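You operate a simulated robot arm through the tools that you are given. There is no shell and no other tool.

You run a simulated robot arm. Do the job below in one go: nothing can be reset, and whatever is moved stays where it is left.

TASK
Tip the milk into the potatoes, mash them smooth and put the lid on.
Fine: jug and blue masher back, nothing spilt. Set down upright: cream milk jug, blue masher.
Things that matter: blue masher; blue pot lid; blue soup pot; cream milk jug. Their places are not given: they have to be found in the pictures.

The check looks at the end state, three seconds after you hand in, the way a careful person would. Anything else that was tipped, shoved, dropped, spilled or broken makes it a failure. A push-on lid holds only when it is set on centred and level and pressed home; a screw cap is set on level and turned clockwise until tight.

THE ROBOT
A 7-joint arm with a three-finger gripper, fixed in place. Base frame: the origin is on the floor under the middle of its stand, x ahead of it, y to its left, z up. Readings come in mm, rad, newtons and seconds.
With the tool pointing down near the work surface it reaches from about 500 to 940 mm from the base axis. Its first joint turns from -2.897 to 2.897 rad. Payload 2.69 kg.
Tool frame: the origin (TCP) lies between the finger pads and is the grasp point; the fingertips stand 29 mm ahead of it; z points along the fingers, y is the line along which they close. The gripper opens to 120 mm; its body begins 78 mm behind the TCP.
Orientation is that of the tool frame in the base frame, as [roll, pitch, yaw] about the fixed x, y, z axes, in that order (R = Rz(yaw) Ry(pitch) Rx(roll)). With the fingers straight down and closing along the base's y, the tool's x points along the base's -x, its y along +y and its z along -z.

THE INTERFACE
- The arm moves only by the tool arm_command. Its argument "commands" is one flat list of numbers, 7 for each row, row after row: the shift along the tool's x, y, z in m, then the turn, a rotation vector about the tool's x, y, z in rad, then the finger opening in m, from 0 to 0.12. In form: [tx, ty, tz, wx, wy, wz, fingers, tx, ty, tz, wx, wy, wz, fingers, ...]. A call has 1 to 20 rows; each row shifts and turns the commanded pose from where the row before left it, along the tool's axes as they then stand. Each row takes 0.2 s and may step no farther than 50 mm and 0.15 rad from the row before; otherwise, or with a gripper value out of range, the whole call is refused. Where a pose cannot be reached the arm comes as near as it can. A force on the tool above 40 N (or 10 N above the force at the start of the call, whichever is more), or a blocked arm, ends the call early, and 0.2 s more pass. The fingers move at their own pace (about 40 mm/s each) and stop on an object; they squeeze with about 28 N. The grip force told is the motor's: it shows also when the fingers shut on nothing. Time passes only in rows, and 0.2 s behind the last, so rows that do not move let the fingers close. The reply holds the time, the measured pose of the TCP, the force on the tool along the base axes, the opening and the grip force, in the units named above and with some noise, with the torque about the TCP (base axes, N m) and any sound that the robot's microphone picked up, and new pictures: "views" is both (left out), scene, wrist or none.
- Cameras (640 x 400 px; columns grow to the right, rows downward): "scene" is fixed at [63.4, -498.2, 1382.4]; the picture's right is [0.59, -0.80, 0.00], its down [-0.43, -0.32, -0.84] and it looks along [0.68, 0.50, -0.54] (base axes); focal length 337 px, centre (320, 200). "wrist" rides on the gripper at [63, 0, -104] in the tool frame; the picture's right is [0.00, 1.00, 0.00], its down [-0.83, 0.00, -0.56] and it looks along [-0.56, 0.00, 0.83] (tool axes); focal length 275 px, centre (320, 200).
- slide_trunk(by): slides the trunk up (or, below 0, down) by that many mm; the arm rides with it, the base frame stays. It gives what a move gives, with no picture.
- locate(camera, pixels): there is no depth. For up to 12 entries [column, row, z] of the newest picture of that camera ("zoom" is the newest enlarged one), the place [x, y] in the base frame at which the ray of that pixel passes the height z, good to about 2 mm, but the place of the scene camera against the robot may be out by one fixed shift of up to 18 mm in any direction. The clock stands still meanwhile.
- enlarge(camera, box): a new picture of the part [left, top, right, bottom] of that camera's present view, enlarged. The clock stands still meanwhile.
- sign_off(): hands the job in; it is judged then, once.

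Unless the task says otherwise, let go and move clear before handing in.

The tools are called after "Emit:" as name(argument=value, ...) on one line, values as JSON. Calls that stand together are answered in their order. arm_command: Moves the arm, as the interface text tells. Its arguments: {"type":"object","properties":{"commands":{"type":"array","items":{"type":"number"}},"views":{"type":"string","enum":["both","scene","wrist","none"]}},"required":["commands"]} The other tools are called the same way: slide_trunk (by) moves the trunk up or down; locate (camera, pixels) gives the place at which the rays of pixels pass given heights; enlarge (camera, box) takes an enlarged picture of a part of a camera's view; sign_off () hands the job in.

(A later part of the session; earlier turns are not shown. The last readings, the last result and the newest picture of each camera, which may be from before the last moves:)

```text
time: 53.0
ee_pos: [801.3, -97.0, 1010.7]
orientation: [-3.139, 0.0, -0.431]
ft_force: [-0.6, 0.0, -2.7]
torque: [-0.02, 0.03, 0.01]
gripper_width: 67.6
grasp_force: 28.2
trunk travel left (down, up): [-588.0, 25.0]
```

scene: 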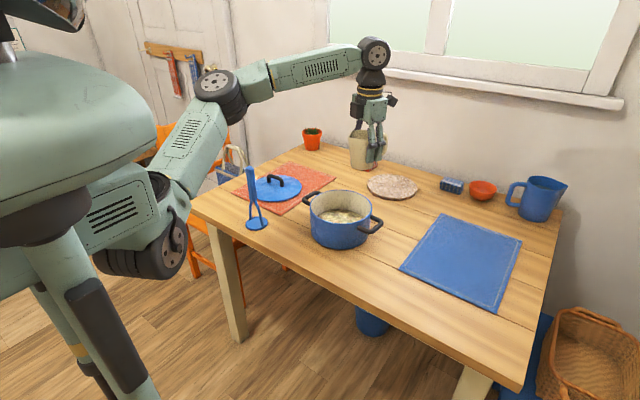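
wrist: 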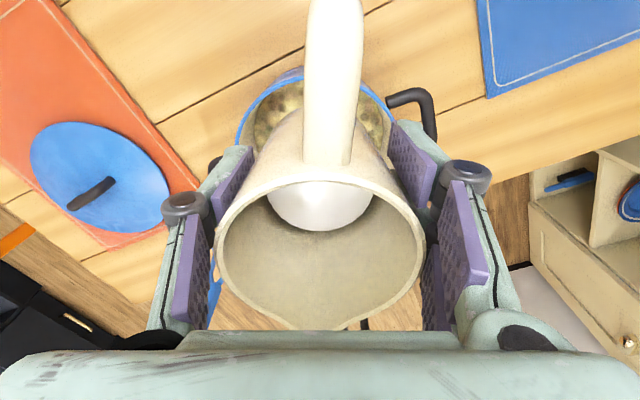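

The jug is over the pot's far side. I'll lower 25 mm and tilt to about 46°, before the milk can reach the lip, then check.

Emit:
arm_command(commands=[0, 0, 0.0125, 0, 0, 0, 0.03, 0, 0, 0.0125, 0, 0, 0, 0.03, 0, 0, 0, 0, 0.05, 0, 0.03, 0, 0, 0, 0, 0.1, 0, 0.03, 0, 0, 0, 0, 0.1, 0, 0.03, 0, 0, 0, 0, 0.1, 0, 0.03, 0, 0, 0, 0, 0.1, 0, 0.03, 0, 0, 0, 0, 0.1, 0, 0.03, 0, 0, 0, 0, 0.1, 0, 0.03, 0, 0, 0, 0, 0.1, 0, 0.03, 0, 0, 0, 0, 0.05, 0, 0.03, 0, 0, 0, 0, 0, 0, 0.03], views="both")

```text
time: 55.6
ee_pos: [799.4, -97.4, 984.5]
orientation: [-3.139, -0.8, -0.431]
ft_force: [0.0, -0.6, -2.0]
torque: [0.0, 0.04, 0.02]
gripper_width: 67.6
grasp_force: 27.8
trunk travel left (down, up): [-588.0, 25.0]
```

scene: 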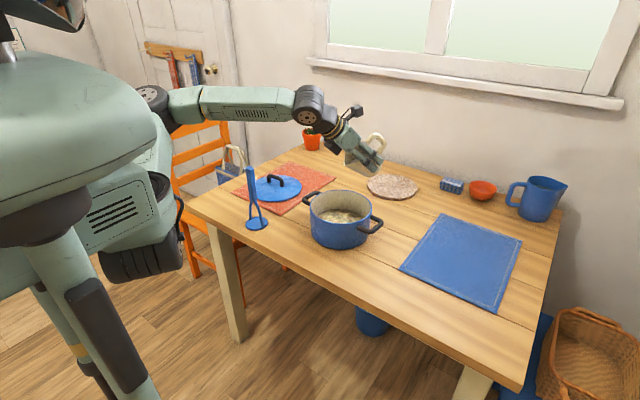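
wrist: 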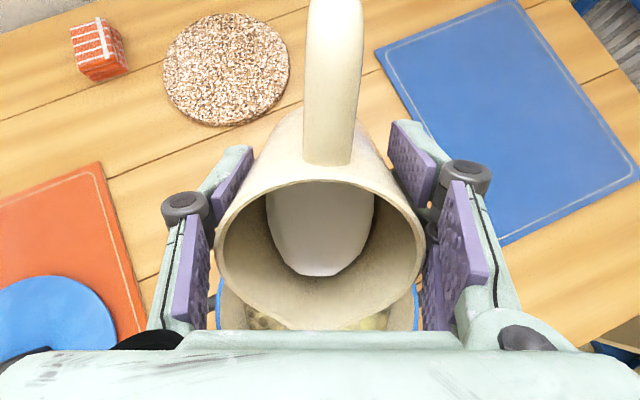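

The milk surface is stretching toward the lip and the pot lies straight beneath it (columns 218–418). Continuing to tilt slowly.

Emit:
arm_command(commands=[0, 0, 0, 0, 0.04, 0, 0.03, 0, 0, 0, 0, 0.04, 0, 0.03, 0, 0, 0, 0, 0.04, 0, 0.03, 0, 0, 0, 0, 0.04, 0, 0.03, 0, 0, 0, 0, 0.04, 0, 0.03, 0, 0, 0, 0, 0, 0, 0.03], views="both")

```text
time: 57.0
ee_pos: [799.9, -97.1, 986.3]
orientation: [-3.141, -1.001, -0.433]
ft_force: [-0.7, 0.3, -2.2]
torque: [0.04, 0.01, -0.04]
gripper_width: 67.6
grasp_force: 28.0
trunk travel left (down, up): [-588.0, 25.0]
```

scene: 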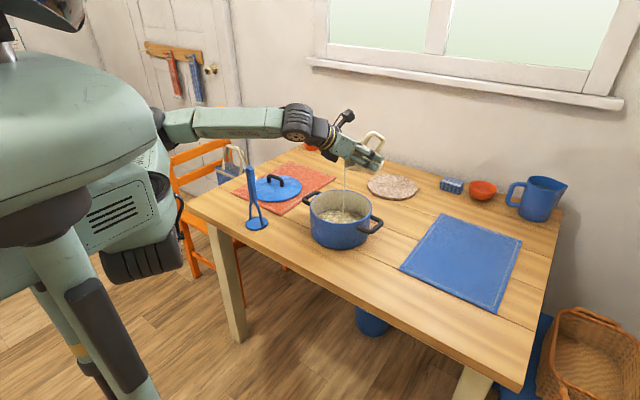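
wrist: 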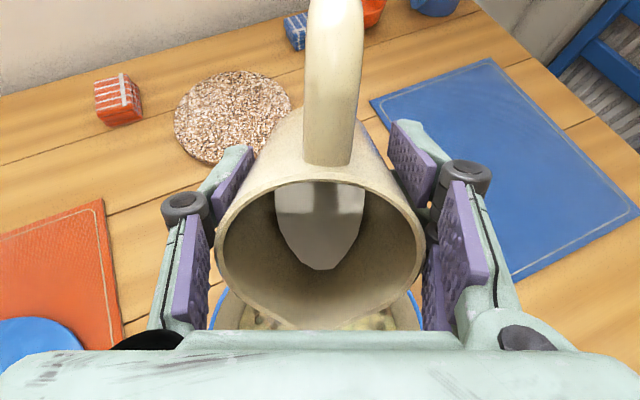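

A thin milk stream is falling from the lip at about (345,165) into the pot at (345,215). I'll zoom to check where it lands.

Emit:
enlarge(camera="scene", box=[290, 110, 410, 255])

```text
2.76 times, centred on (350, 182) of scene
```

zoom: 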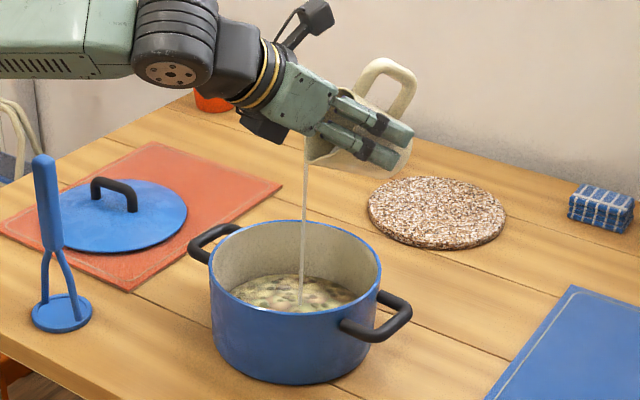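

The stream lands in the middle of the potatoes. I'll continue tilting gradually.

Emit:
arm_command(commands=[0, 0, 0, 0, 0.03, 0, 0.03, 0, 0, 0, 0, 0.03, 0, 0.03, 0, 0, 0, 0, 0.03, 0, 0.03, 0, 0, 0, 0, 0.03, 0, 0.03, 0, 0, 0, 0, 0.03, 0, 0.03, 0, 0, 0, 0, 0.03, 0, 0.03, 0, 0, 0, 0, 0.03, 0, 0.03, 0, 0, 0, 0, 0.03, 0, 0.03, 0, 0, 0, 0, 0.03, 0, 0.03, 0, 0, 0, 0, 0.03, 0, 0.03, 0, 0, 0, 0, 0, 0, 0.03, 0, 0, 0, 0, 0, 0, 0.03], views="both")

Emit:
enlarge(camera="scene", box=[290, 110, 410, 255])

```text
time: 59.6
ee_pos: [799.1, -98.2, 985.4]
orientation: [-3.135, -1.299, -0.435]
ft_force: [0.6, 0.6, -3.3]
torque: [0.0, 0.04, 0.01]
gripper_width: 67.6
grasp_force: 27.9
trunk travel left (down, up): [-588.0, 25.0]
```

scene: 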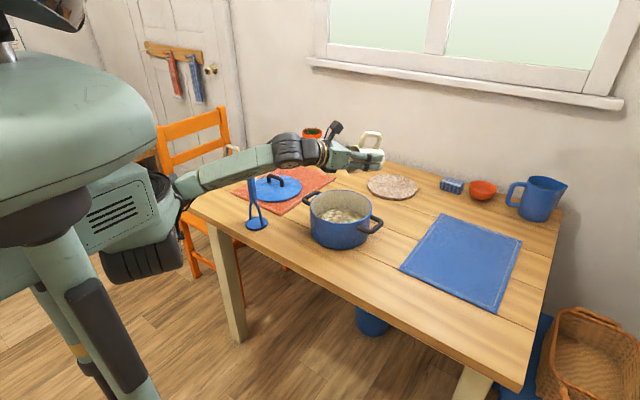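
wrist: 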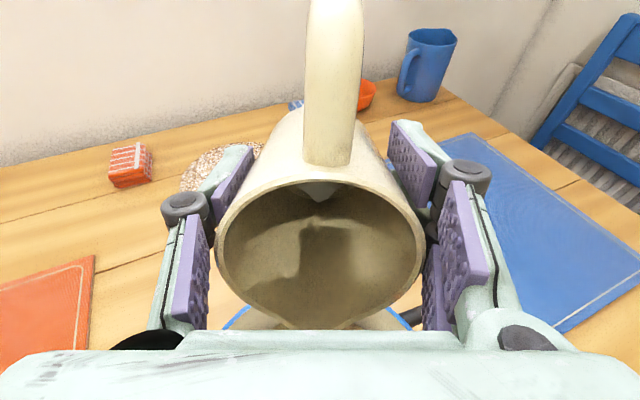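

```text
2.76 times, centred on (350, 182) of scene
```

zoom: 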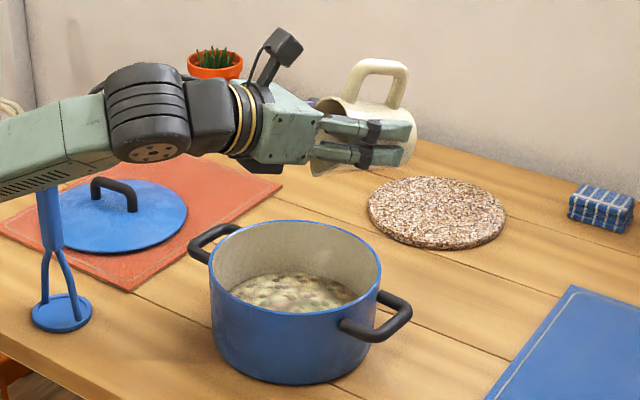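

The jug looks almost empty at 75° of tilt. I'll tilt on to about 112° to drain it fully and pause.

Emit:
arm_command(commands=[0, 0, 0, 0, 0.08, 0, 0.03, 0, 0, 0, 0, 0.08, 0, 0.03, 0, 0, 0, 0, 0.08, 0, 0.03, 0, 0, 0, 0, 0.08, 0, 0.03, 0, 0, 0, 0, 0.08, 0, 0.03, 0, 0, 0, 0, 0.08, 0, 0.03, 0, 0, 0, 0, 0.08, 0, 0.03, 0, 0, 0, 0, 0.08, 0, 0.03, 0, 0, 0, 0, 0, 0, 0.03, 0, 0, 0, 0, 0, 0, 0.03, 0, 0, 0, 0, 0, 0, 0.03, 0, 0, 0, 0, 0, 0, 0.03, 0, 0, 0, 0, 0, 0, 0.03, 0, 0, 0, 0, 0, 0, 0.03], views="both")

Emit:
enlarge(camera="scene", box=[290, 110, 410, 255])

Emit:
enlarge(camera="wrist", box=[200, 160, 440, 340])

```text
time: 62.6
ee_pos: [800.2, -97.4, 985.4]
orientation: [-0.004, -1.204, 2.714]
ft_force: [0.6, 0.5, -2.1]
torque: [0.01, 0.02, 0.03]
gripper_width: 67.8
grasp_force: 28.3
trunk travel left (down, up): [-588.0, 25.0]
```

scene: 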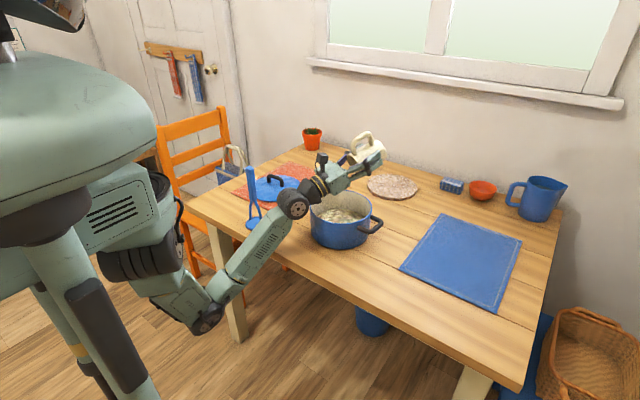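
wrist: 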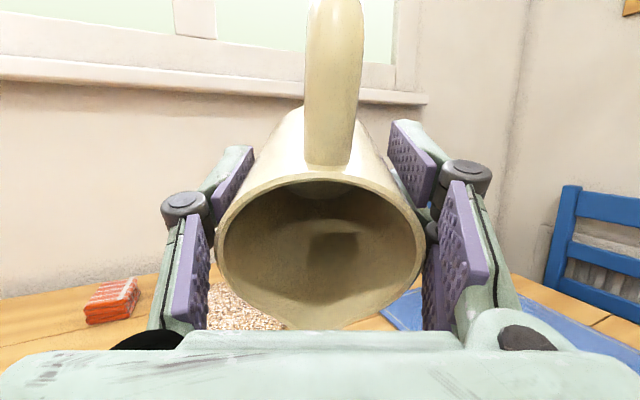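

```text
2.76 times, centred on (350, 182) of scene
```

zoom: 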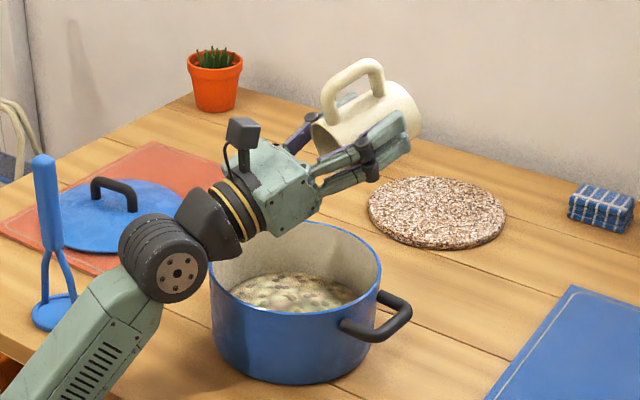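

```text
2.22 times, centred on (320, 250) of wrist
```

zoom: 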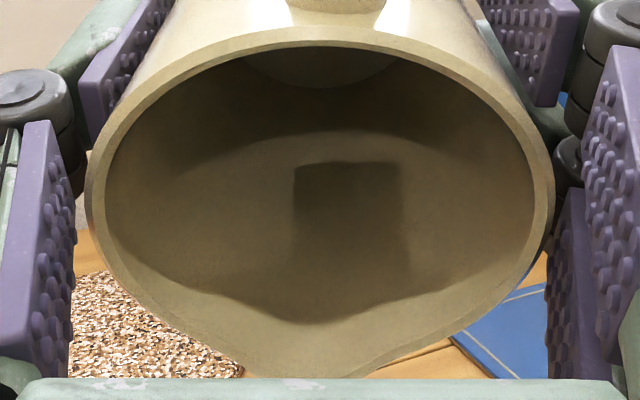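

The jug is empty (no white left inside) and the pot and masher are unmoved. I'll untilt and then carry the jug back.

Emit:
arm_command(commands=[0, 0, 0, 0, -0.129, 0, 0.03, 0, 0, 0, 0, -0.129, 0, 0.03, 0, 0, 0, 0, -0.129, 0, 0.03, 0, 0, 0, 0, -0.129, 0, 0.03, 0, 0, 0, 0, -0.129, 0, 0.03, 0, 0, 0, 0, -0.129, 0, 0.03, 0, 0, 0, 0, -0.129, 0, 0.03, 0, 0, 0, 0, -0.129, 0, 0.03, 0, 0, 0, 0, -0.129, 0, 0.03, 0, 0, 0, 0, -0.129, 0, 0.03, 0, 0, 0, 0, -0.129, 0, 0.03, 0, 0, 0, 0, -0.129, 0, 0.03, 0, 0, 0, 0, -0.129, 0, 0.03, 0, 0, 0, 0, -0.129, 0, 0.03, 0, 0, 0, 0, -0.131, 0, 0.03, 0, 0, 0, 0, 0, 0, 0.03], views="both")

```text
time: 66.0
ee_pos: [799.9, -97.2, 984.8]
orientation: [-3.14, 0.0, -0.432]
ft_force: [0.4, -0.7, -2.8]
torque: [-0.02, 0.03, -0.02]
gripper_width: 68.1
grasp_force: 28.1
trunk travel left (down, up): [-588.0, 25.0]
```

scene: 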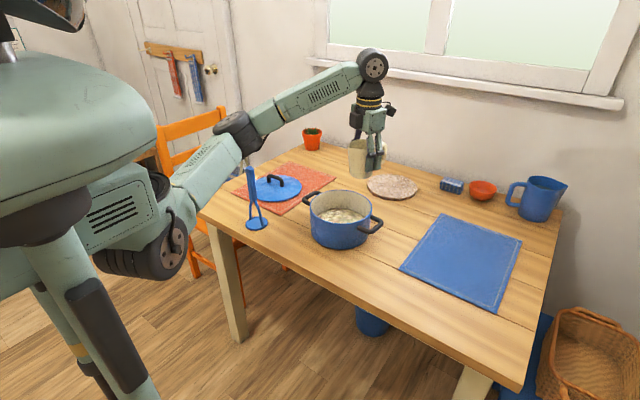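
wrist: 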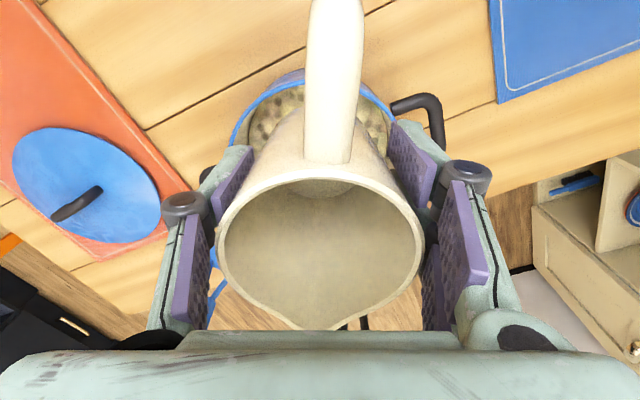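

The jug is upright and empty. I'll raise slightly, carry it back over its spot and unwind the yaw.

Emit:
arm_command(commands=[0, 0, -0.025, 0, 0, 0, 0.03, -0.0077, 0.02977, 0, 0, 0, 0, 0.03, -0.0077, 0.02977, 0, 0, 0, 0, 0.03, -0.0077, 0.02977, 0, 0, 0, 0, 0.03, -0.0077, 0.02977, 0, 0, 0, 0, 0.03, -0.0077, 0.02977, 0, 0, 0, 0, 0.03, -0.0077, 0.02977, 0, 0, 0, 0, 0.03, -0.0077, 0.02977, 0, 0, 0, 0, 0.03, -0.0077, 0.02977, 0, 0, 0, 0, 0.03, -0.0077, 0.02977, 0, 0, 0, 0, 0.03, -0.0077, 0.02977, 0, 0, 0, 0, 0.03, 0, 0, 0, 0, 0, 0.134, 0.03, 0, 0, 0, 0, 0, 0.134, 0.03, 0, 0, 0, 0, 0, 0.134, 0.03, 0, 0, 0, 0, 0, 0.134, 0.03, 0, 0, 0, 0, 0, 0.134, 0.03, 0, 0, 0, 0, 0, 0.134, 0.03, 0, 0, 0, 0, 0, 0.134, 0.03, 0, 0, 0, 0, 0, 0.134, 0.03, 0, 0, 0, 0, 0, 0.134, 0.03], views="none")

Emit:
arm_command(commands=[0, 0, 0, 0, 0, 0.135, 0.03, 0, 0, 0, 0, 0, 0.135, 0.03, 0, 0, 0, 0, 0, 0.135, 0.03, 0, 0, 0, 0, 0, 0.135, 0.03, 0, 0, 0, 0, 0, 0.135, 0.03, 0, 0, 0, 0, 0, 0.135, 0.03, 0, 0, 0, 0, 0, 0.135, 0.03, 0, 0, 0, 0, 0, 0.135, 0.03, 0, 0, 0, 0, 0, 0.135, 0.03, 0, 0, 0, 0, 0, 0.135, 0.03, 0, 0, 0, 0, 0, 0.135, 0.03, 0, 0, 0, 0, 0, 0.135, 0.03, 0, 0, 0, 0, 0, 0.135, 0.03, 0, 0, 0, 0, 0, 0.135, 0.03, 0, 0, 0, 0, 0, 0, 0.03], views="both")

```text
time: 70.2
ee_pos: [605.3, -335.8, 1009.4]
orientation: [-3.136, 0.0, -1.638]
ft_force: [-0.4, -0.4, -2.1]
torque: [0.01, 0.01, 0.02]
gripper_width: 67.9
grasp_force: 28.1
trunk travel left (down, up): [-588.0, 25.0]
```

```text
time: 73.4
ee_pos: [604.9, -336.0, 1009.6]
orientation: [3.141, 0.003, 2.756]
ft_force: [-0.3, 0.1, -3.0]
torque: [0.0, -0.04, 0.03]
gripper_width: 67.9
grasp_force: 28.1
trunk travel left (down, up): [-588.0, 25.0]
```

scene: 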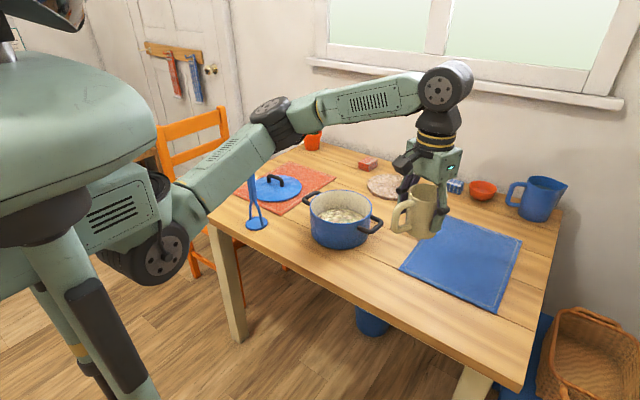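
wrist: 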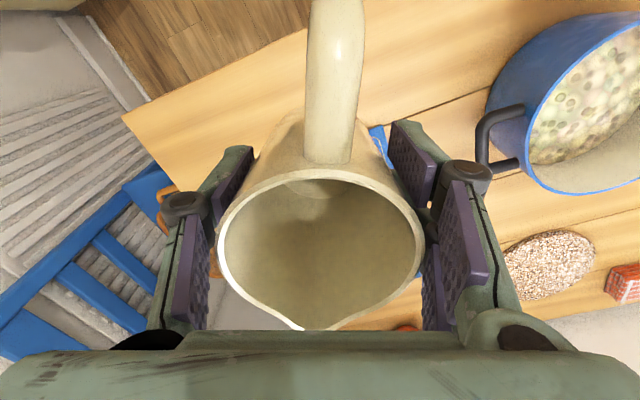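

Above the original spot with matching yaw (2.756). Lowering most of the way.

Emit:
arm_command(commands=[0, 0, 0.03, 0, 0, 0, 0.03, 0, 0, 0.03, 0, 0, 0, 0.03, 0, 0, 0.03, 0, 0, 0, 0.03, 0, 0, 0.03, 0, 0, 0, 0.03, 0, 0, 0.03, 0, 0, 0, 0.03, 0, 0, 0.03, 0, 0, 0, 0.03, 0, 0, 0.015, 0, 0, 0, 0.03, 0, 0, 0.005, 0, 0, 0, 0.03, 0, 0, 0.003, 0, 0, 0, 0.03, 0, 0, 0, 0, 0, 0, 0.03], views="none")

```text
time: 75.6
ee_pos: [606.5, -336.5, 805.9]
orientation: [3.139, 0.002, 2.758]
ft_force: [0.4, 0.8, -2.0]
torque: [0.03, 0.0, -0.02]
gripper_width: 68.1
grasp_force: 27.8
trunk travel left (down, up): [-588.0, 25.0]
```

Emit:
arm_command(commands=[0, 0, 0.0015, 0, 0, 0, 0.03, 0, 0, 0.001, 0, 0, 0, 0.03, 0, 0, 0.001, 0, 0, 0, 0.03, 0, 0, 0, 0, 0, 0, 0.03], views="wrist")

```text
time: 76.6
ee_pos: [607.0, -336.5, 804.3]
orientation: [-3.141, 0.004, 2.759]
ft_force: [-1.3, -2.0, 0.5]
torque: [-0.08, 0.06, -0.02]
gripper_width: 67.8
grasp_force: 27.9
trunk travel left (down, up): [-588.0, 25.0]
```

wrist: 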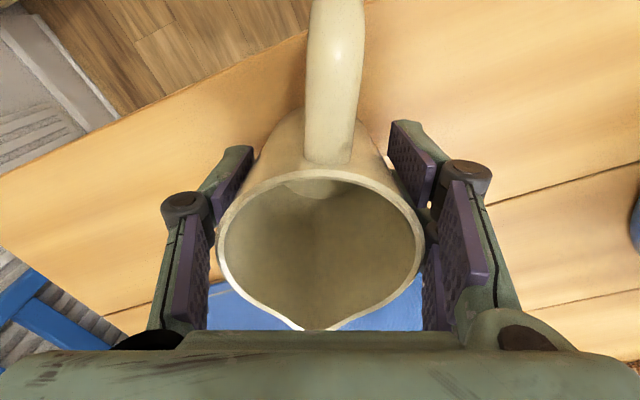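

The load has come off (ft z from -2 to +0.5), so the jug is standing on the table. I'll open the fingers and then rise straight up.

Emit:
arm_command(commands=[0, 0, 0.0005, 0, 0, 0, 0.03, 0, 0, 0, 0, 0, 0, 0.07, 0, 0, 0, 0, 0, 0, 0.08, 0, 0, 0, 0, 0, 0, 0.1, 0, 0, 0, 0, 0, 0, 0.12, 0, 0, 0, 0, 0, 0, 0.12, 0, 0, 0, 0, 0, 0, 0.12, 0, 0, 0, 0, 0, 0, 0.12, 0, 0, 0, 0, 0, 0, 0.12], views="both")

```text
time: 78.6
ee_pos: [606.5, -335.5, 803.4]
orientation: [-3.142, 0.002, 2.759]
ft_force: [-0.4, 0.1, -0.2]
torque: [-0.02, 0.02, 0.0]
gripper_width: 120.0
grasp_force: 0.0
trunk travel left (down, up): [-588.0, 25.0]
```

scene: 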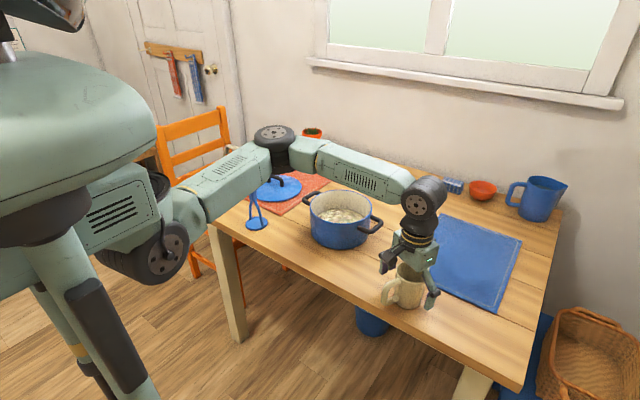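
wrist: 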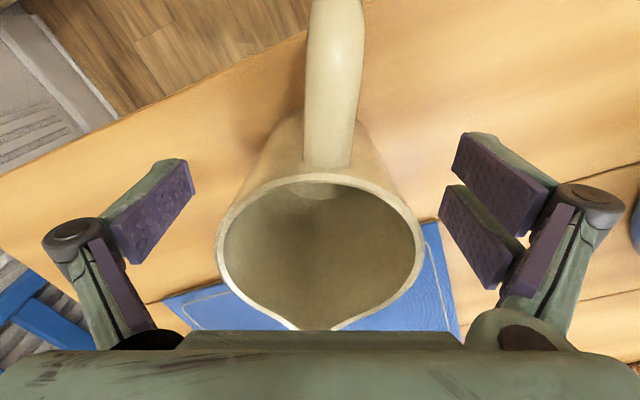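

The jug stands upright where it was. I'll rise, restore the nominal yaw and move above the masher.

Emit:
arm_command(commands=[0, 0, -0.02, 0, 0, 0, 0.12, 0, 0, -0.03, 0, 0, 0, 0.12, 0, 0, -0.035, 0, 0, 0, 0.12, 0, 0, -0.035, 0, 0, 0, 0.12, 0, 0, -0.035, 0, 0, 0, 0.12, 0, 0, -0.035, 0, 0, 0, 0.12, 0, 0, -0.035, 0, 0, 0, 0.12, 0, 0, -0.035, 0, 0, 0, 0.12, 0, 0, 0, 0, 0, -0.1276, 0.12, 0, 0, 0, 0, 0, -0.1276, 0.12, 0, 0, 0, 0, 0, -0.1276, 0.12, 0, 0, 0, 0, 0, 0, 0.12], views="both")

```text
time: 81.2
ee_pos: [605.3, -335.6, 1062.0]
orientation: [3.141, 0.004, 3.141]
ft_force: [0.3, -0.5, -0.6]
torque: [-0.01, 0.03, -0.01]
gripper_width: 120.0
grasp_force: 0.0
trunk travel left (down, up): [-588.0, 25.0]
```

scene: 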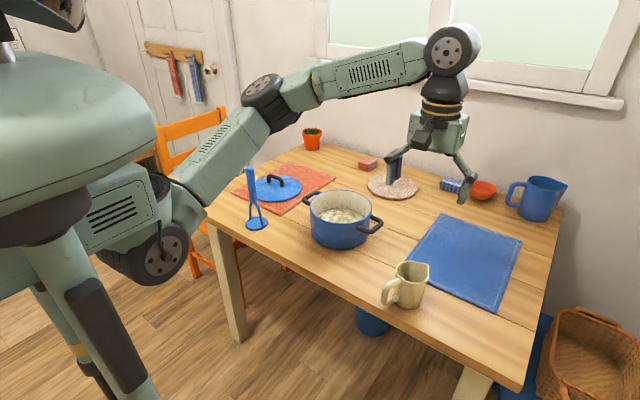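
wrist: 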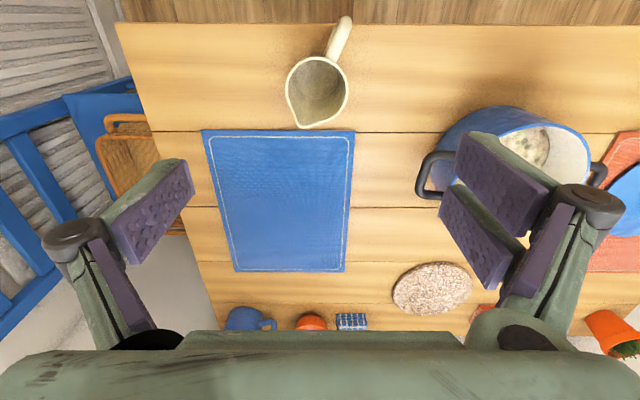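

The jug is upright at (317,90) in the wrist view. Moving over above the masher.

Emit:
arm_command(commands=[-0.0008, 0.0383, 0, 0, 0, 0, 0.12, -0.0008, 0.0383, 0, 0, 0, 0, 0.12, -0.0008, 0.0383, 0, 0, 0, 0, 0.12, -0.0008, 0.0383, 0, 0, 0, 0, 0.12, -0.0008, 0.0383, 0, 0, 0, 0, 0.12, -0.0008, 0.0383, 0, 0, 0, 0, 0.12, -0.0008, 0.0383, 0, 0, 0, 0, 0.12, -0.0008, 0.0383, 0, 0, 0, 0, 0.12, -0.0008, 0.0383, 0, 0, 0, 0, 0.12, -0.0008, 0.0383, 0, 0, 0, 0, 0.12, -0.0008, 0.0383, 0, 0, 0, 0, 0.12, -0.0008, 0.0383, 0, 0, 0, 0, 0.12, -0.0008, 0.0383, 0, 0, 0, 0, 0.12, 0, 0, 0, 0, 0, 0, 0.12], views="both")

Emit:
enlarge(camera="wrist", box=[270, 20, 390, 130])

```text
time: 84.2
ee_pos: [613.9, 162.9, 1063.6]
orientation: [3.139, 0.002, 3.141]
ft_force: [0.0, -0.4, -0.2]
torque: [-0.02, -0.01, -0.01]
gripper_width: 120.2
grasp_force: 0.0
trunk travel left (down, up): [-588.0, 25.0]
```

scene: 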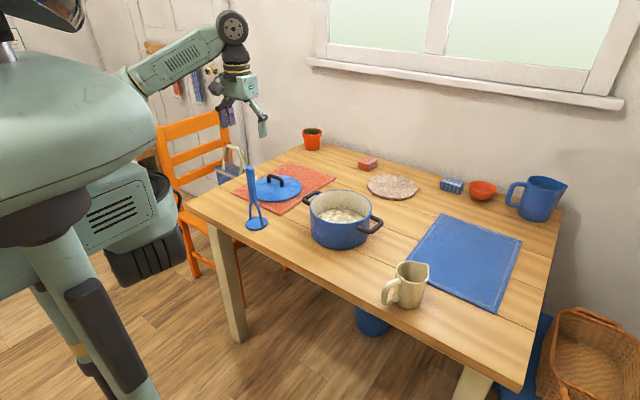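
wrist: 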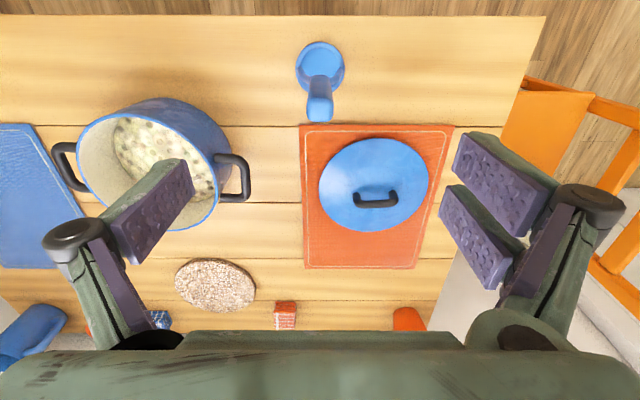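

```text
3.64 times, centred on (330, 75) of wrist
```

zoom: 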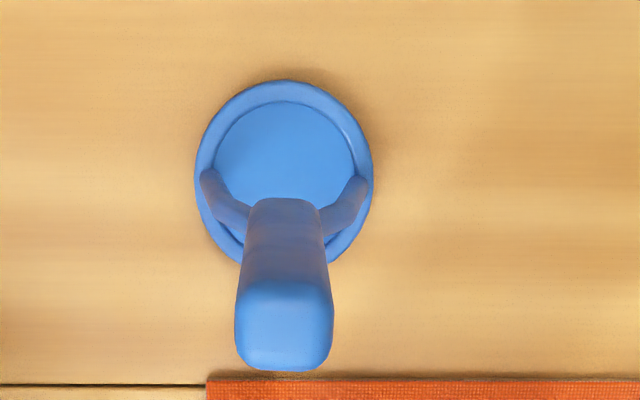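

The handle top face is centred at zoom (285,326) and its disc at (284,172), with the legs spread along y. I'll locate them to fix axis and height.

Emit:
locate(camera="zoom", pixels=[[285, 326, 930], [285, 326, 940], [285, 326, 950], [285, 326, 960], [284, 172, 752], [195, 172, 752], [373, 172, 752], [236, 326, 946], [333, 326, 946], [285, 282, 946], [285, 370, 946]])

```text
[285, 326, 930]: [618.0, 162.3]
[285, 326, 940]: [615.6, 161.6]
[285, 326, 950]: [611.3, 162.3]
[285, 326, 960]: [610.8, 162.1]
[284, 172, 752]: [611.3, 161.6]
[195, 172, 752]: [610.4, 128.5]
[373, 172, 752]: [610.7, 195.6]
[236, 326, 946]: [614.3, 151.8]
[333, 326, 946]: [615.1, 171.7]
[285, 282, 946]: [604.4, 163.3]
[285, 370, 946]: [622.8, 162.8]
```

The handle axis is at about (613.5,162), directly under the TCP, and the top is near z 946. Descending to TCP z≈878 around the handle and closing gently.

Emit:
arm_command(commands=[0, 0, 0.03, 0, 0, 0, 0.12, 0, 0, 0.03, 0, 0, 0, 0.12, 0, 0, 0.03, 0, 0, 0, 0.12, 0, 0, 0.03, 0, 0, 0, 0.12, 0, 0, 0.03, 0, 0, 0, 0.12, 0, 0, 0.02, 0, 0, 0, 0.12, 0, 0, 0.01, 0, 0, 0, 0.12, 0, 0, 0, 0, 0, 0, 0.12], views="both")

```text
time: 86.0
ee_pos: [616.7, 162.9, 880.5]
orientation: [3.141, 0.004, 3.14]
ft_force: [1.0, -0.1, 0.7]
torque: [-0.01, -0.03, -0.04]
gripper_width: 120.0
grasp_force: 0.1
trunk travel left (down, up): [-588.0, 25.0]
```

scene: 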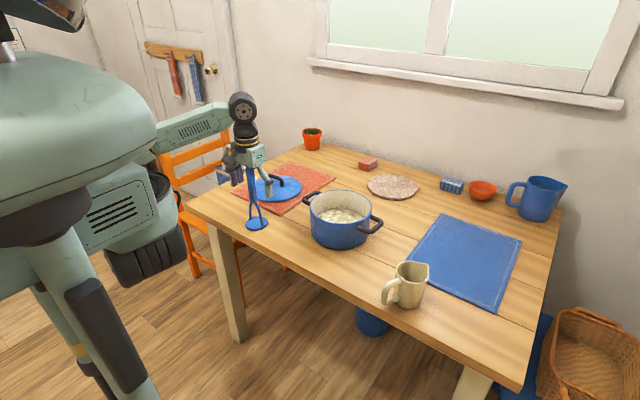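
wrist: 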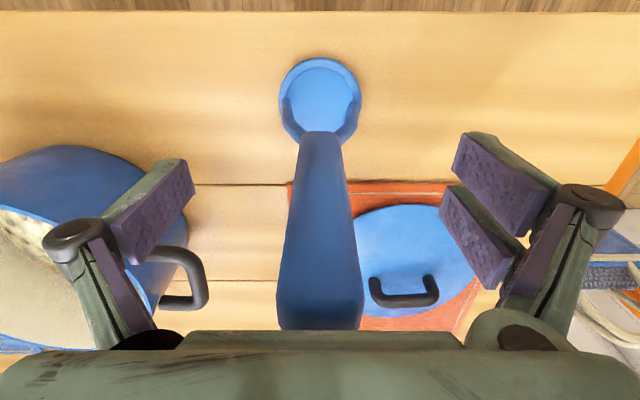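

The handle is centred between the fingers (columns 289–348 at row 187). Closing on it.

Emit:
arm_command(commands=[0, 0, 0.002, 0, 0, 0, 0.1, 0, 0, 0, 0, 0, 0, 0.08, 0, 0, 0, 0, 0, 0, 0.06, 0, 0, 0, 0, 0, 0, 0.045, 0, 0, 0, 0, 0, 0, 0.035, 0, 0, 0, 0, 0, 0, 0.025, 0, 0, 0, 0, 0, 0, 0.015, 0, 0, 0, 0, 0, 0, 0.005, 0, 0, 0, 0, 0, 0, 0, 0, 0, 0, 0, 0, 0, 0], views="both")

```text
time: 88.2
ee_pos: [617.0, 161.4, 880.4]
orientation: [3.142, 0.002, 3.14]
ft_force: [-0.4, 0.5, 1.1]
torque: [0.05, -0.04, 0.0]
gripper_width: 21.7
grasp_force: 28.1
trunk travel left (down, up): [-588.0, 25.0]
```

scene: 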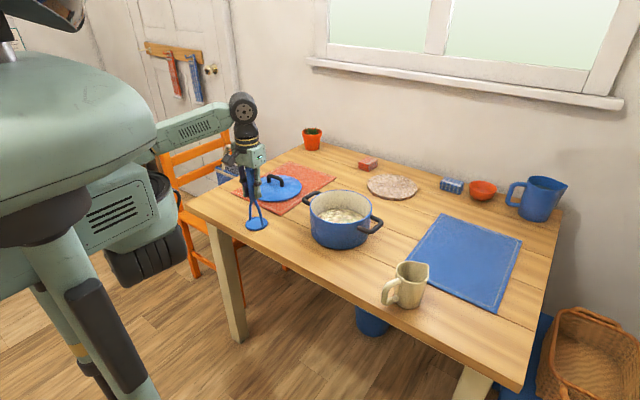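
wrist: 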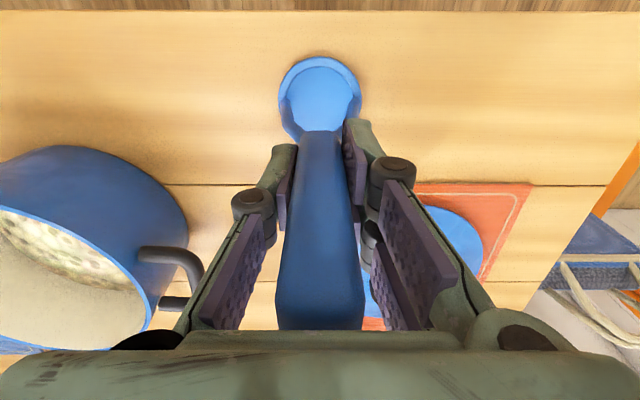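

The masher is held (21.7 mm, 28 N) with the TCP at (617.0,161.4,880.4), so the disc bottom is about 130 mm below the TCP. Lifting it straight up.

Emit:
arm_command(commands=[0, 0, -0.005, 0, 0, 0, 0, 0, 0, -0.015, 0, 0, 0, 0, 0, 0, -0.025, 0, 0, 0, 0, 0, 0, -0.03, 0, 0, 0, 0, 0, 0, -0.03, 0, 0, 0, 0, 0, 0, -0.03, 0, 0, 0, 0, 0, 0, -0.015, 0, 0, 0, 0, 0, 0, 0, 0, 0, 0, 0], views="both")

```text
time: 90.0
ee_pos: [618.0, 160.9, 1031.4]
orientation: [-3.141, 0.002, 3.141]
ft_force: [-0.5, -0.3, -0.6]
torque: [0.0, 0.0, 0.03]
gripper_width: 21.6
grasp_force: 28.1
trunk travel left (down, up): [-588.0, 25.0]
```

scene: 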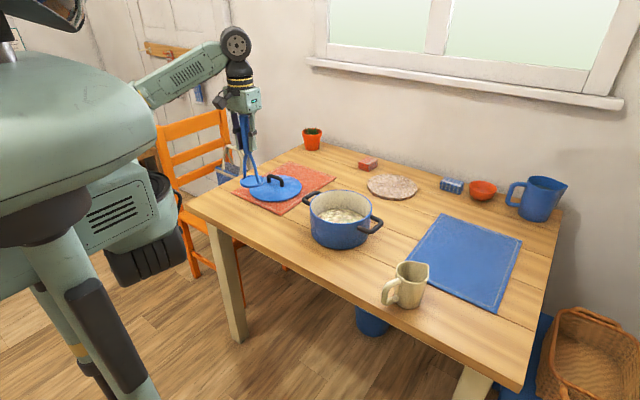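
wrist: 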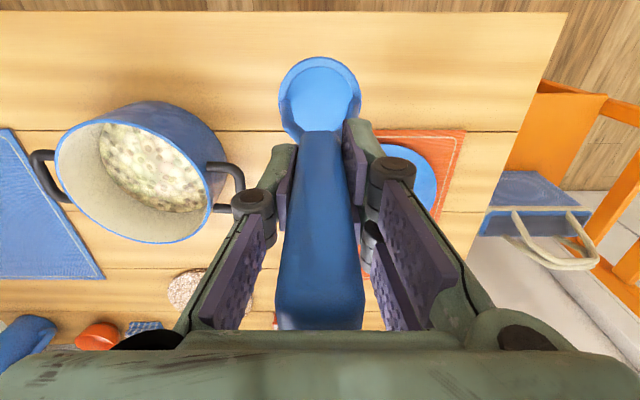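

The masher hangs straight. I'll re-measure the pot's rim in this view for an accurate centre before going in.

Emit:
enlarge(camera="wrist", box=[20, 85, 260, 255])

```text
2.35 times, centred on (140, 170) of wrist
```

zoom: 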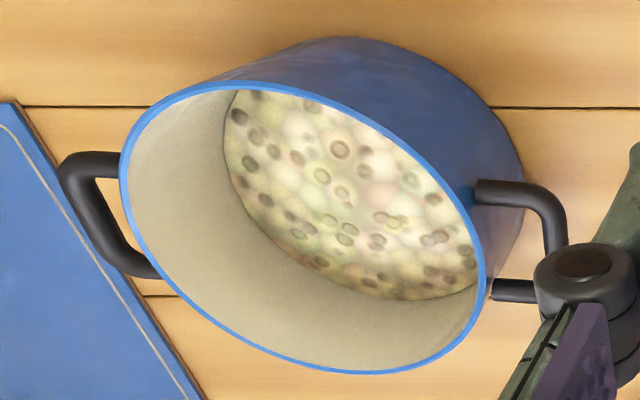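

Emit:
locate(camera="zoom", pixels=[[120, 165, 848], [487, 290, 848], [225, 84, 848], [370, 373, 848], [155, 255, 848], [425, 180, 848], [335, 105, 848], [250, 340, 848], [350, 38, 750], [522, 150, 750]])

```text
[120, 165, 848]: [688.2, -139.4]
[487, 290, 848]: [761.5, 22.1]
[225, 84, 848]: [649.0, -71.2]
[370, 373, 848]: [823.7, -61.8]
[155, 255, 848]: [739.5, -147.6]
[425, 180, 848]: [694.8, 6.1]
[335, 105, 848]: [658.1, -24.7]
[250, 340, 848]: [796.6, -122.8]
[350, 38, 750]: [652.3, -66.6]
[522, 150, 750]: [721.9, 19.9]
```

The pot centre works out to about (737,-65.5) with an 86 mm rim radius. Carrying the masher over the pot now.

Emit:
arm_command(commands=[-0.0149, -0.0283, 0, 0, 0, 0, 0, -0.0149, -0.0283, 0, 0, 0, 0, 0, -0.0149, -0.0283, 0, 0, 0, 0, 0, -0.0149, -0.0283, 0, 0, 0, 0, 0, -0.0149, -0.0283, 0, 0, 0, 0, 0, -0.0149, -0.0283, 0, 0, 0, 0, 0, -0.0149, -0.0283, 0, 0, 0, 0, 0, -0.0149, -0.0283, 0, 0, 0, 0, 0, 0, 0, 0, 0, 0, 0, 0], views="both")

Emit:
enlarge(camera="scene", box=[280, 130, 420, 260])

```text
time: 92.0
ee_pos: [733.4, -64.0, 1031.5]
orientation: [-3.141, 0.003, 3.14]
ft_force: [-0.8, 0.9, -0.8]
torque: [-0.01, -0.03, 0.0]
gripper_width: 21.7
grasp_force: 27.6
trunk travel left (down, up): [-588.0, 25.0]
```

scene: 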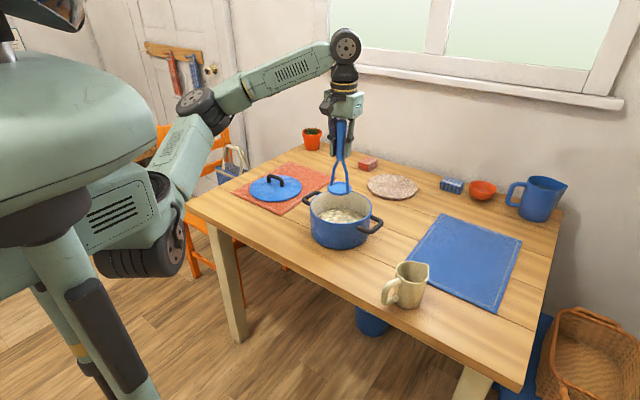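
wrist: 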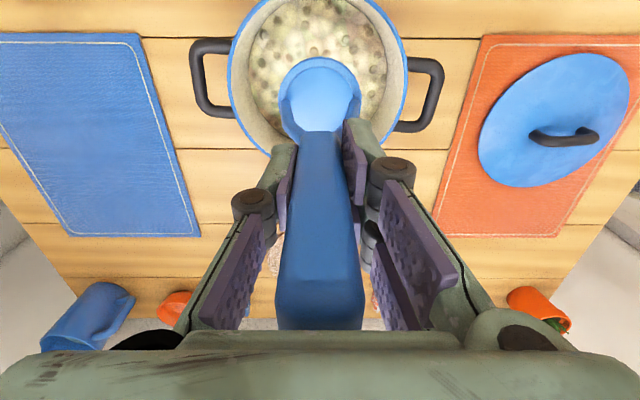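

```text
3.08 times, centred on (350, 195) of scene
```

zoom: 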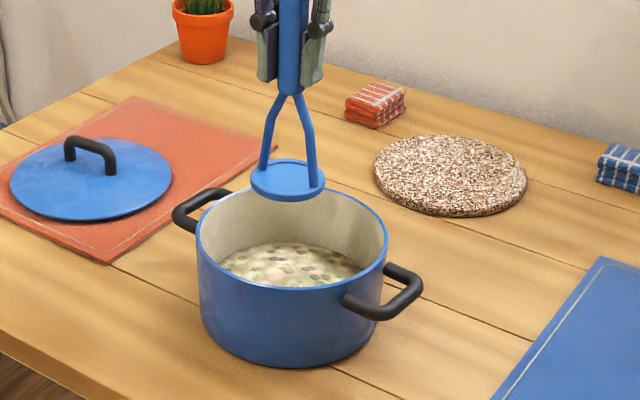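

The disc (column 320) is centred over the pot (columns 229–409). Lowering into the pot to just above the potatoes.

Emit:
arm_command(commands=[-0.0035, -0.0015, 0.01, 0, 0, 0, 0, 0, 0, 0.02, 0, 0, 0, 0, 0, 0, 0.02, 0, 0, 0, 0, 0, 0, 0.02, 0, 0, 0, 0, 0, 0, 0.02, 0, 0, 0, 0, 0, 0, 0.015, 0, 0, 0, 0, 0, 0, 0, 0, 0, 0, 0], views="both")

```text
time: 93.6
ee_pos: [738.7, -67.0, 927.6]
orientation: [3.141, 0.004, 3.14]
ft_force: [0.4, -0.1, -0.1]
torque: [0.01, 0.0, -0.02]
gripper_width: 21.6
grasp_force: 27.8
trunk travel left (down, up): [-588.0, 25.0]
```

scene: 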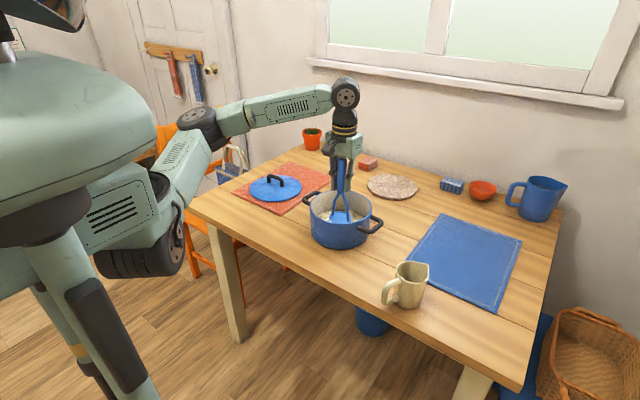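
wrist: 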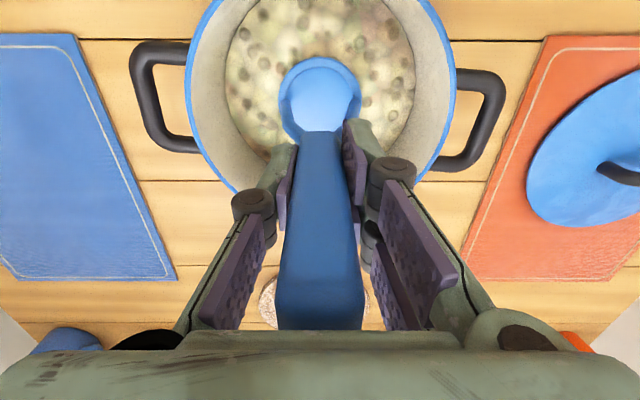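

Disc is inside, above the potatoes. First press at the centre, going down carefully in small steps to see the resistance.

Emit:
arm_command(commands=[0, 0, 0.008, 0, 0, 0, 0, 0, 0, 0.008, 0, 0, 0, 0, 0, 0, 0.006, 0, 0, 0, 0, 0, 0, 0.004, 0, 0, 0, 0, 0, 0, 0.004, 0, 0, 0, 0, 0, 0, 0, 0, 0, 0, 0], views="both")

```text
time: 95.0
ee_pos: [739.6, -66.9, 896.6]
orientation: [-3.141, 0.002, 3.141]
ft_force: [-0.2, -0.1, -1.9]
torque: [0.03, -0.04, -0.01]
gripper_width: 21.7
grasp_force: 28.0
trunk travel left (down, up): [-588.0, 25.0]
```

scene: 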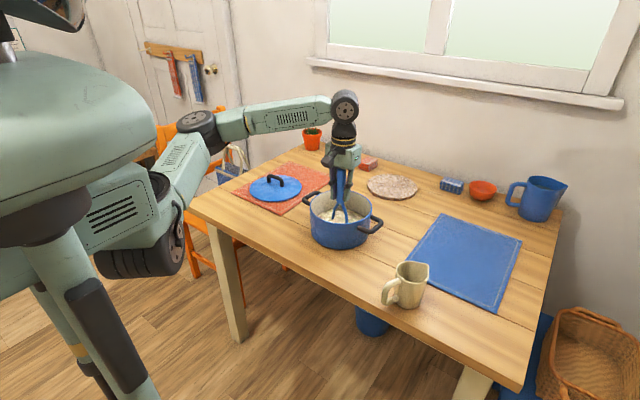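
wrist: 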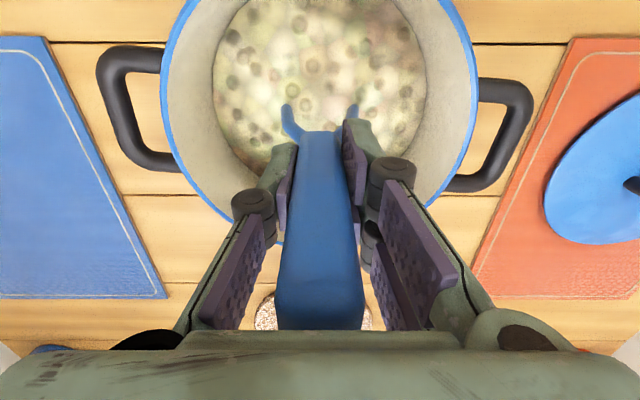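

The disc sinks in with almost no resistance (1.9 N). Now I'll do press strokes around a 40 mm ring, lifting clear of the mash between presses.

Emit:
arm_command(commands=[0, 0, -0.03, 0, 0, 0, 0, -0.0374, 0.0009, 0, 0, 0, 0, 0, 0, 0, 0.016, 0, 0, 0, 0, 0, 0, 0.017, 0, 0, 0, 0, 0, 0, -0.033, 0, 0, 0, 0, 0.0117, 0.0283, 0, 0, 0, 0, 0, 0, 0, 0.016, 0, 0, 0, 0, 0, 0, 0.017, 0, 0, 0, 0, 0, 0, -0.033, 0, 0, 0, 0, 0.0283, 0.0117, 0, 0, 0, 0, 0, 0, 0, 0.016, 0, 0, 0, 0, 0, 0, 0.017, 0, 0, 0, 0, 0, 0, -0.033, 0, 0, 0, 0, 0.0283, -0.0117, 0, 0, 0, 0, 0, 0, 0, 0.016, 0, 0, 0, 0, 0, 0, 0.017, 0, 0, 0, 0, 0, 0, -0.033, 0, 0, 0, 0, 0, 0, 0, 0, 0, 0, 0], views="both")

```text
time: 98.8
ee_pos: [708.4, -35.9, 927.2]
orientation: [3.141, 0.002, 3.14]
ft_force: [-0.2, 0.3, -1.2]
torque: [-0.04, 0.01, -0.01]
gripper_width: 21.5
grasp_force: 28.2
trunk travel left (down, up): [-588.0, 25.0]
```

scene: 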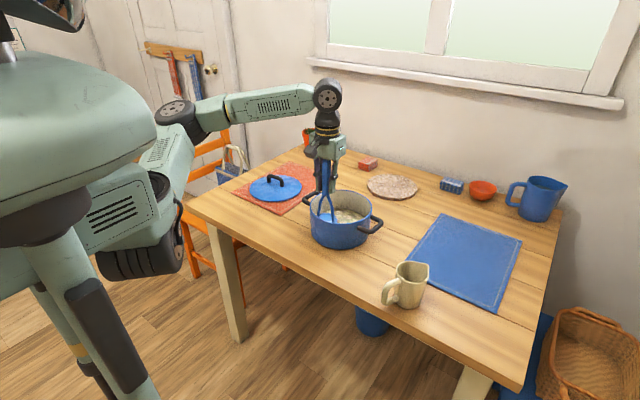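
wrist: 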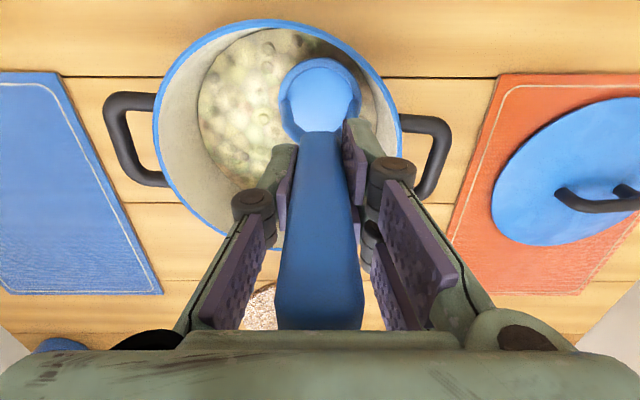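

The lumps are already fading (the dark spots at (265,60) are softer). Continuing round the ring.

Emit:
arm_command(commands=[0.0117, -0.0283, 0, 0, 0, 0, 0, 0, 0, 0.016, 0, 0, 0, 0, 0, 0, 0.017, 0, 0, 0, 0, 0, 0, -0.033, 0, 0, 0, 0, -0.0117, -0.0283, 0, 0, 0, 0, 0, 0, 0, 0.016, 0, 0, 0, 0, 0, 0, 0.017, 0, 0, 0, 0, 0, 0, -0.033, 0, 0, 0, 0, -0.0283, -0.0117, 0, 0, 0, 0, 0, 0, 0, 0.016, 0, 0, 0, 0, 0, 0, 0.017, 0, 0, 0, 0, 0, 0, -0.033, 0, 0, 0, 0, -0.0283, 0.0117, 0, 0, 0, 0, 0, 0, 0, 0.016, 0, 0, 0, 0, 0, 0, 0.017, 0, 0, 0, 0, 0, 0, -0.033, 0, 0, 0, 0, 0, 0, 0, 0, 0, 0, 0], views="both")

Emit:
enlarge(camera="wrist", box=[140, 0, 500, 225])

```text
time: 102.4
ee_pos: [763.5, -94.6, 925.4]
orientation: [3.141, 0.001, 3.141]
ft_force: [0.3, -0.2, 0.1]
torque: [-0.01, -0.04, 0.02]
gripper_width: 21.6
grasp_force: 28.2
trunk travel left (down, up): [-588.0, 25.0]
```

scene: 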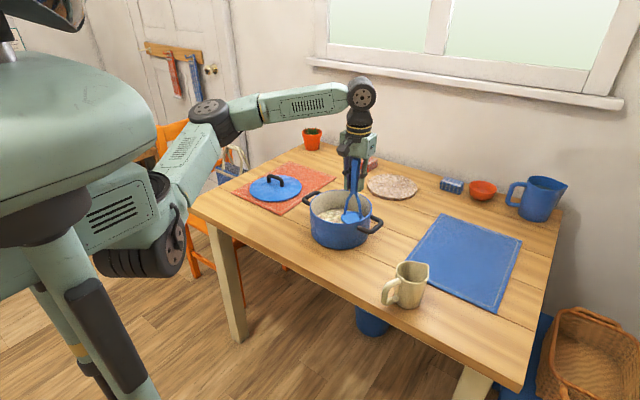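
wrist: 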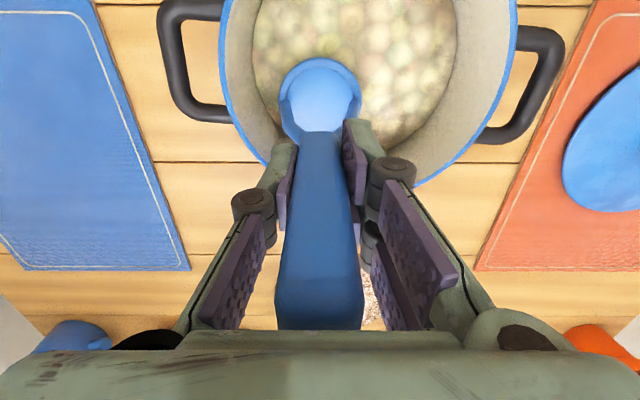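

```text
1.78 times, centred on (320, 112) of wrist
```

zoom: 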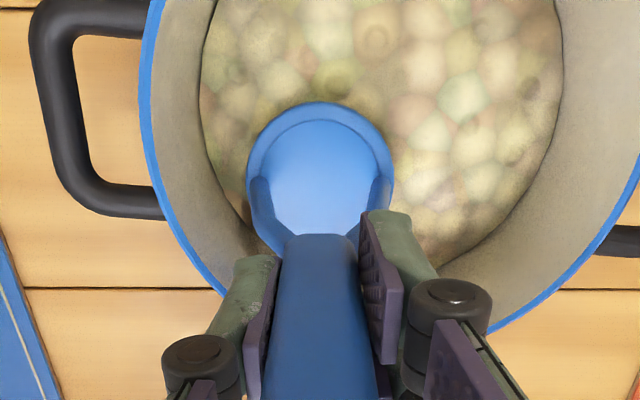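

The mash is getting smoother, but blotches remain. A second round of presses.

Emit:
arm_command(commands=[-0.0117, 0.0283, 0, 0, 0, 0, 0, 0, 0, 0.016, 0, 0, 0, 0, 0, 0, 0.017, 0, 0, 0, 0, 0, 0, -0.033, 0, 0, 0, 0, 0.0117, 0.0283, 0, 0, 0, 0, 0, 0, 0, 0.016, 0, 0, 0, 0, 0, 0, 0.017, 0, 0, 0, 0, 0, 0, -0.033, 0, 0, 0, 0, 0.0283, 0.0117, 0, 0, 0, 0, 0, 0, 0, 0.016, 0, 0, 0, 0, 0, 0, 0.017, 0, 0, 0, 0, 0, 0, -0.033, 0, 0, 0, 0, 0.0283, -0.0117, 0, 0, 0, 0, 0, 0, 0, 0.016, 0, 0, 0, 0, 0, 0, 0.017, 0, 0, 0, 0, 0, 0, -0.033, 0, 0, 0, 0, 0, 0, 0, 0, 0, 0, 0], views="none")

Emit:
arm_command(commands=[0.0117, -0.0283, 0, 0, 0, 0, 0, 0, 0, 0.016, 0, 0, 0, 0, 0, 0, 0.017, 0, 0, 0, 0, 0, 0, -0.033, 0, 0, 0, 0, -0.0117, -0.0283, 0, 0, 0, 0, 0, 0, 0, 0.016, 0, 0, 0, 0, 0, 0, 0.017, 0, 0, 0, 0, 0, 0, -0.033, 0, 0, 0, 0, -0.0283, -0.0117, 0, 0, 0, 0, 0, 0, 0, 0.016, 0, 0, 0, 0, 0, 0, 0.017, 0, 0, 0, 0, 0, 0, -0.033, 0, 0, 0, 0, -0.0283, 0.0117, 0, 0, 0, 0, 0, 0, 0, 0.016, 0, 0, 0, 0, 0, 0, 0.017, 0, 0, 0, 0, 0, 0, -0.033, 0, 0, 0, 0, 0, 0, 0, 0, 0, 0, 0], views="both")

Emit:
enlarge(camera="wrist", box=[140, 0, 500, 225])

```text
time: 106.0
ee_pos: [708.0, -37.9, 927.2]
orientation: [3.141, 0.001, 3.14]
ft_force: [0.4, 0.6, -1.7]
torque: [0.02, -0.01, 0.01]
gripper_width: 21.4
grasp_force: 28.0
trunk travel left (down, up): [-588.0, 25.0]
```

```text
time: 109.6
ee_pos: [763.9, -94.5, 925.0]
orientation: [-3.141, 0.002, 3.139]
ft_force: [-0.2, -0.1, -0.8]
torque: [-0.06, -0.03, 0.01]
gripper_width: 21.6
grasp_force: 28.2
trunk travel left (down, up): [-588.0, 25.0]
```

scene: 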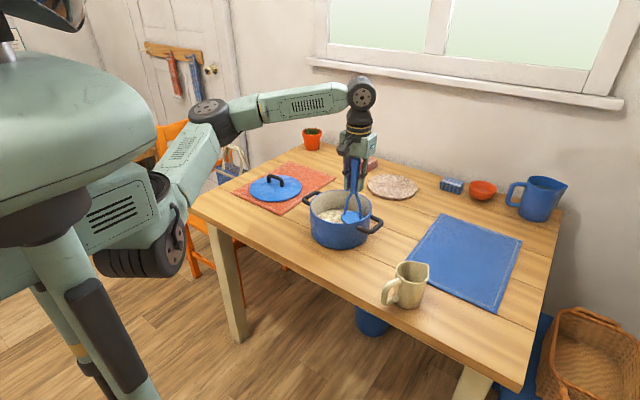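
wrist: 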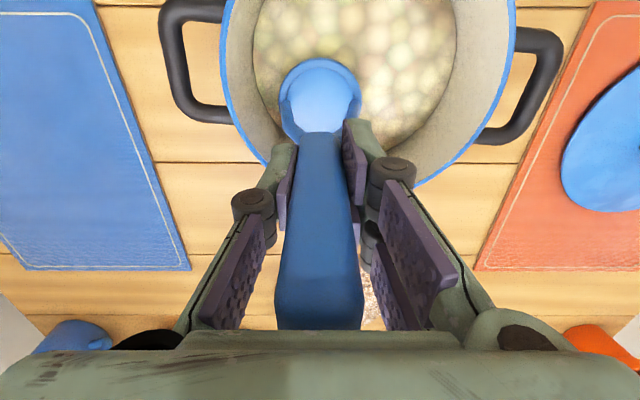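

```text
1.78 times, centred on (320, 112) of wrist
```

zoom: 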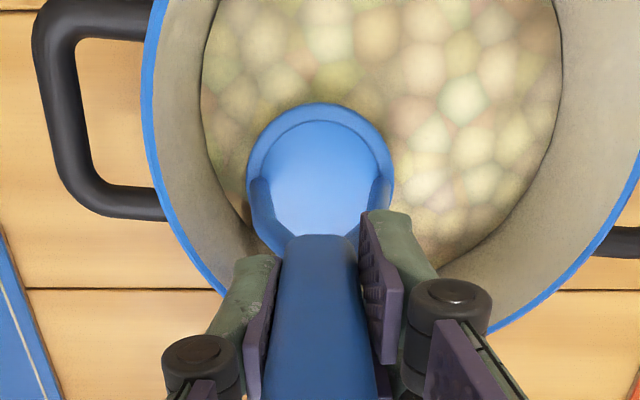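

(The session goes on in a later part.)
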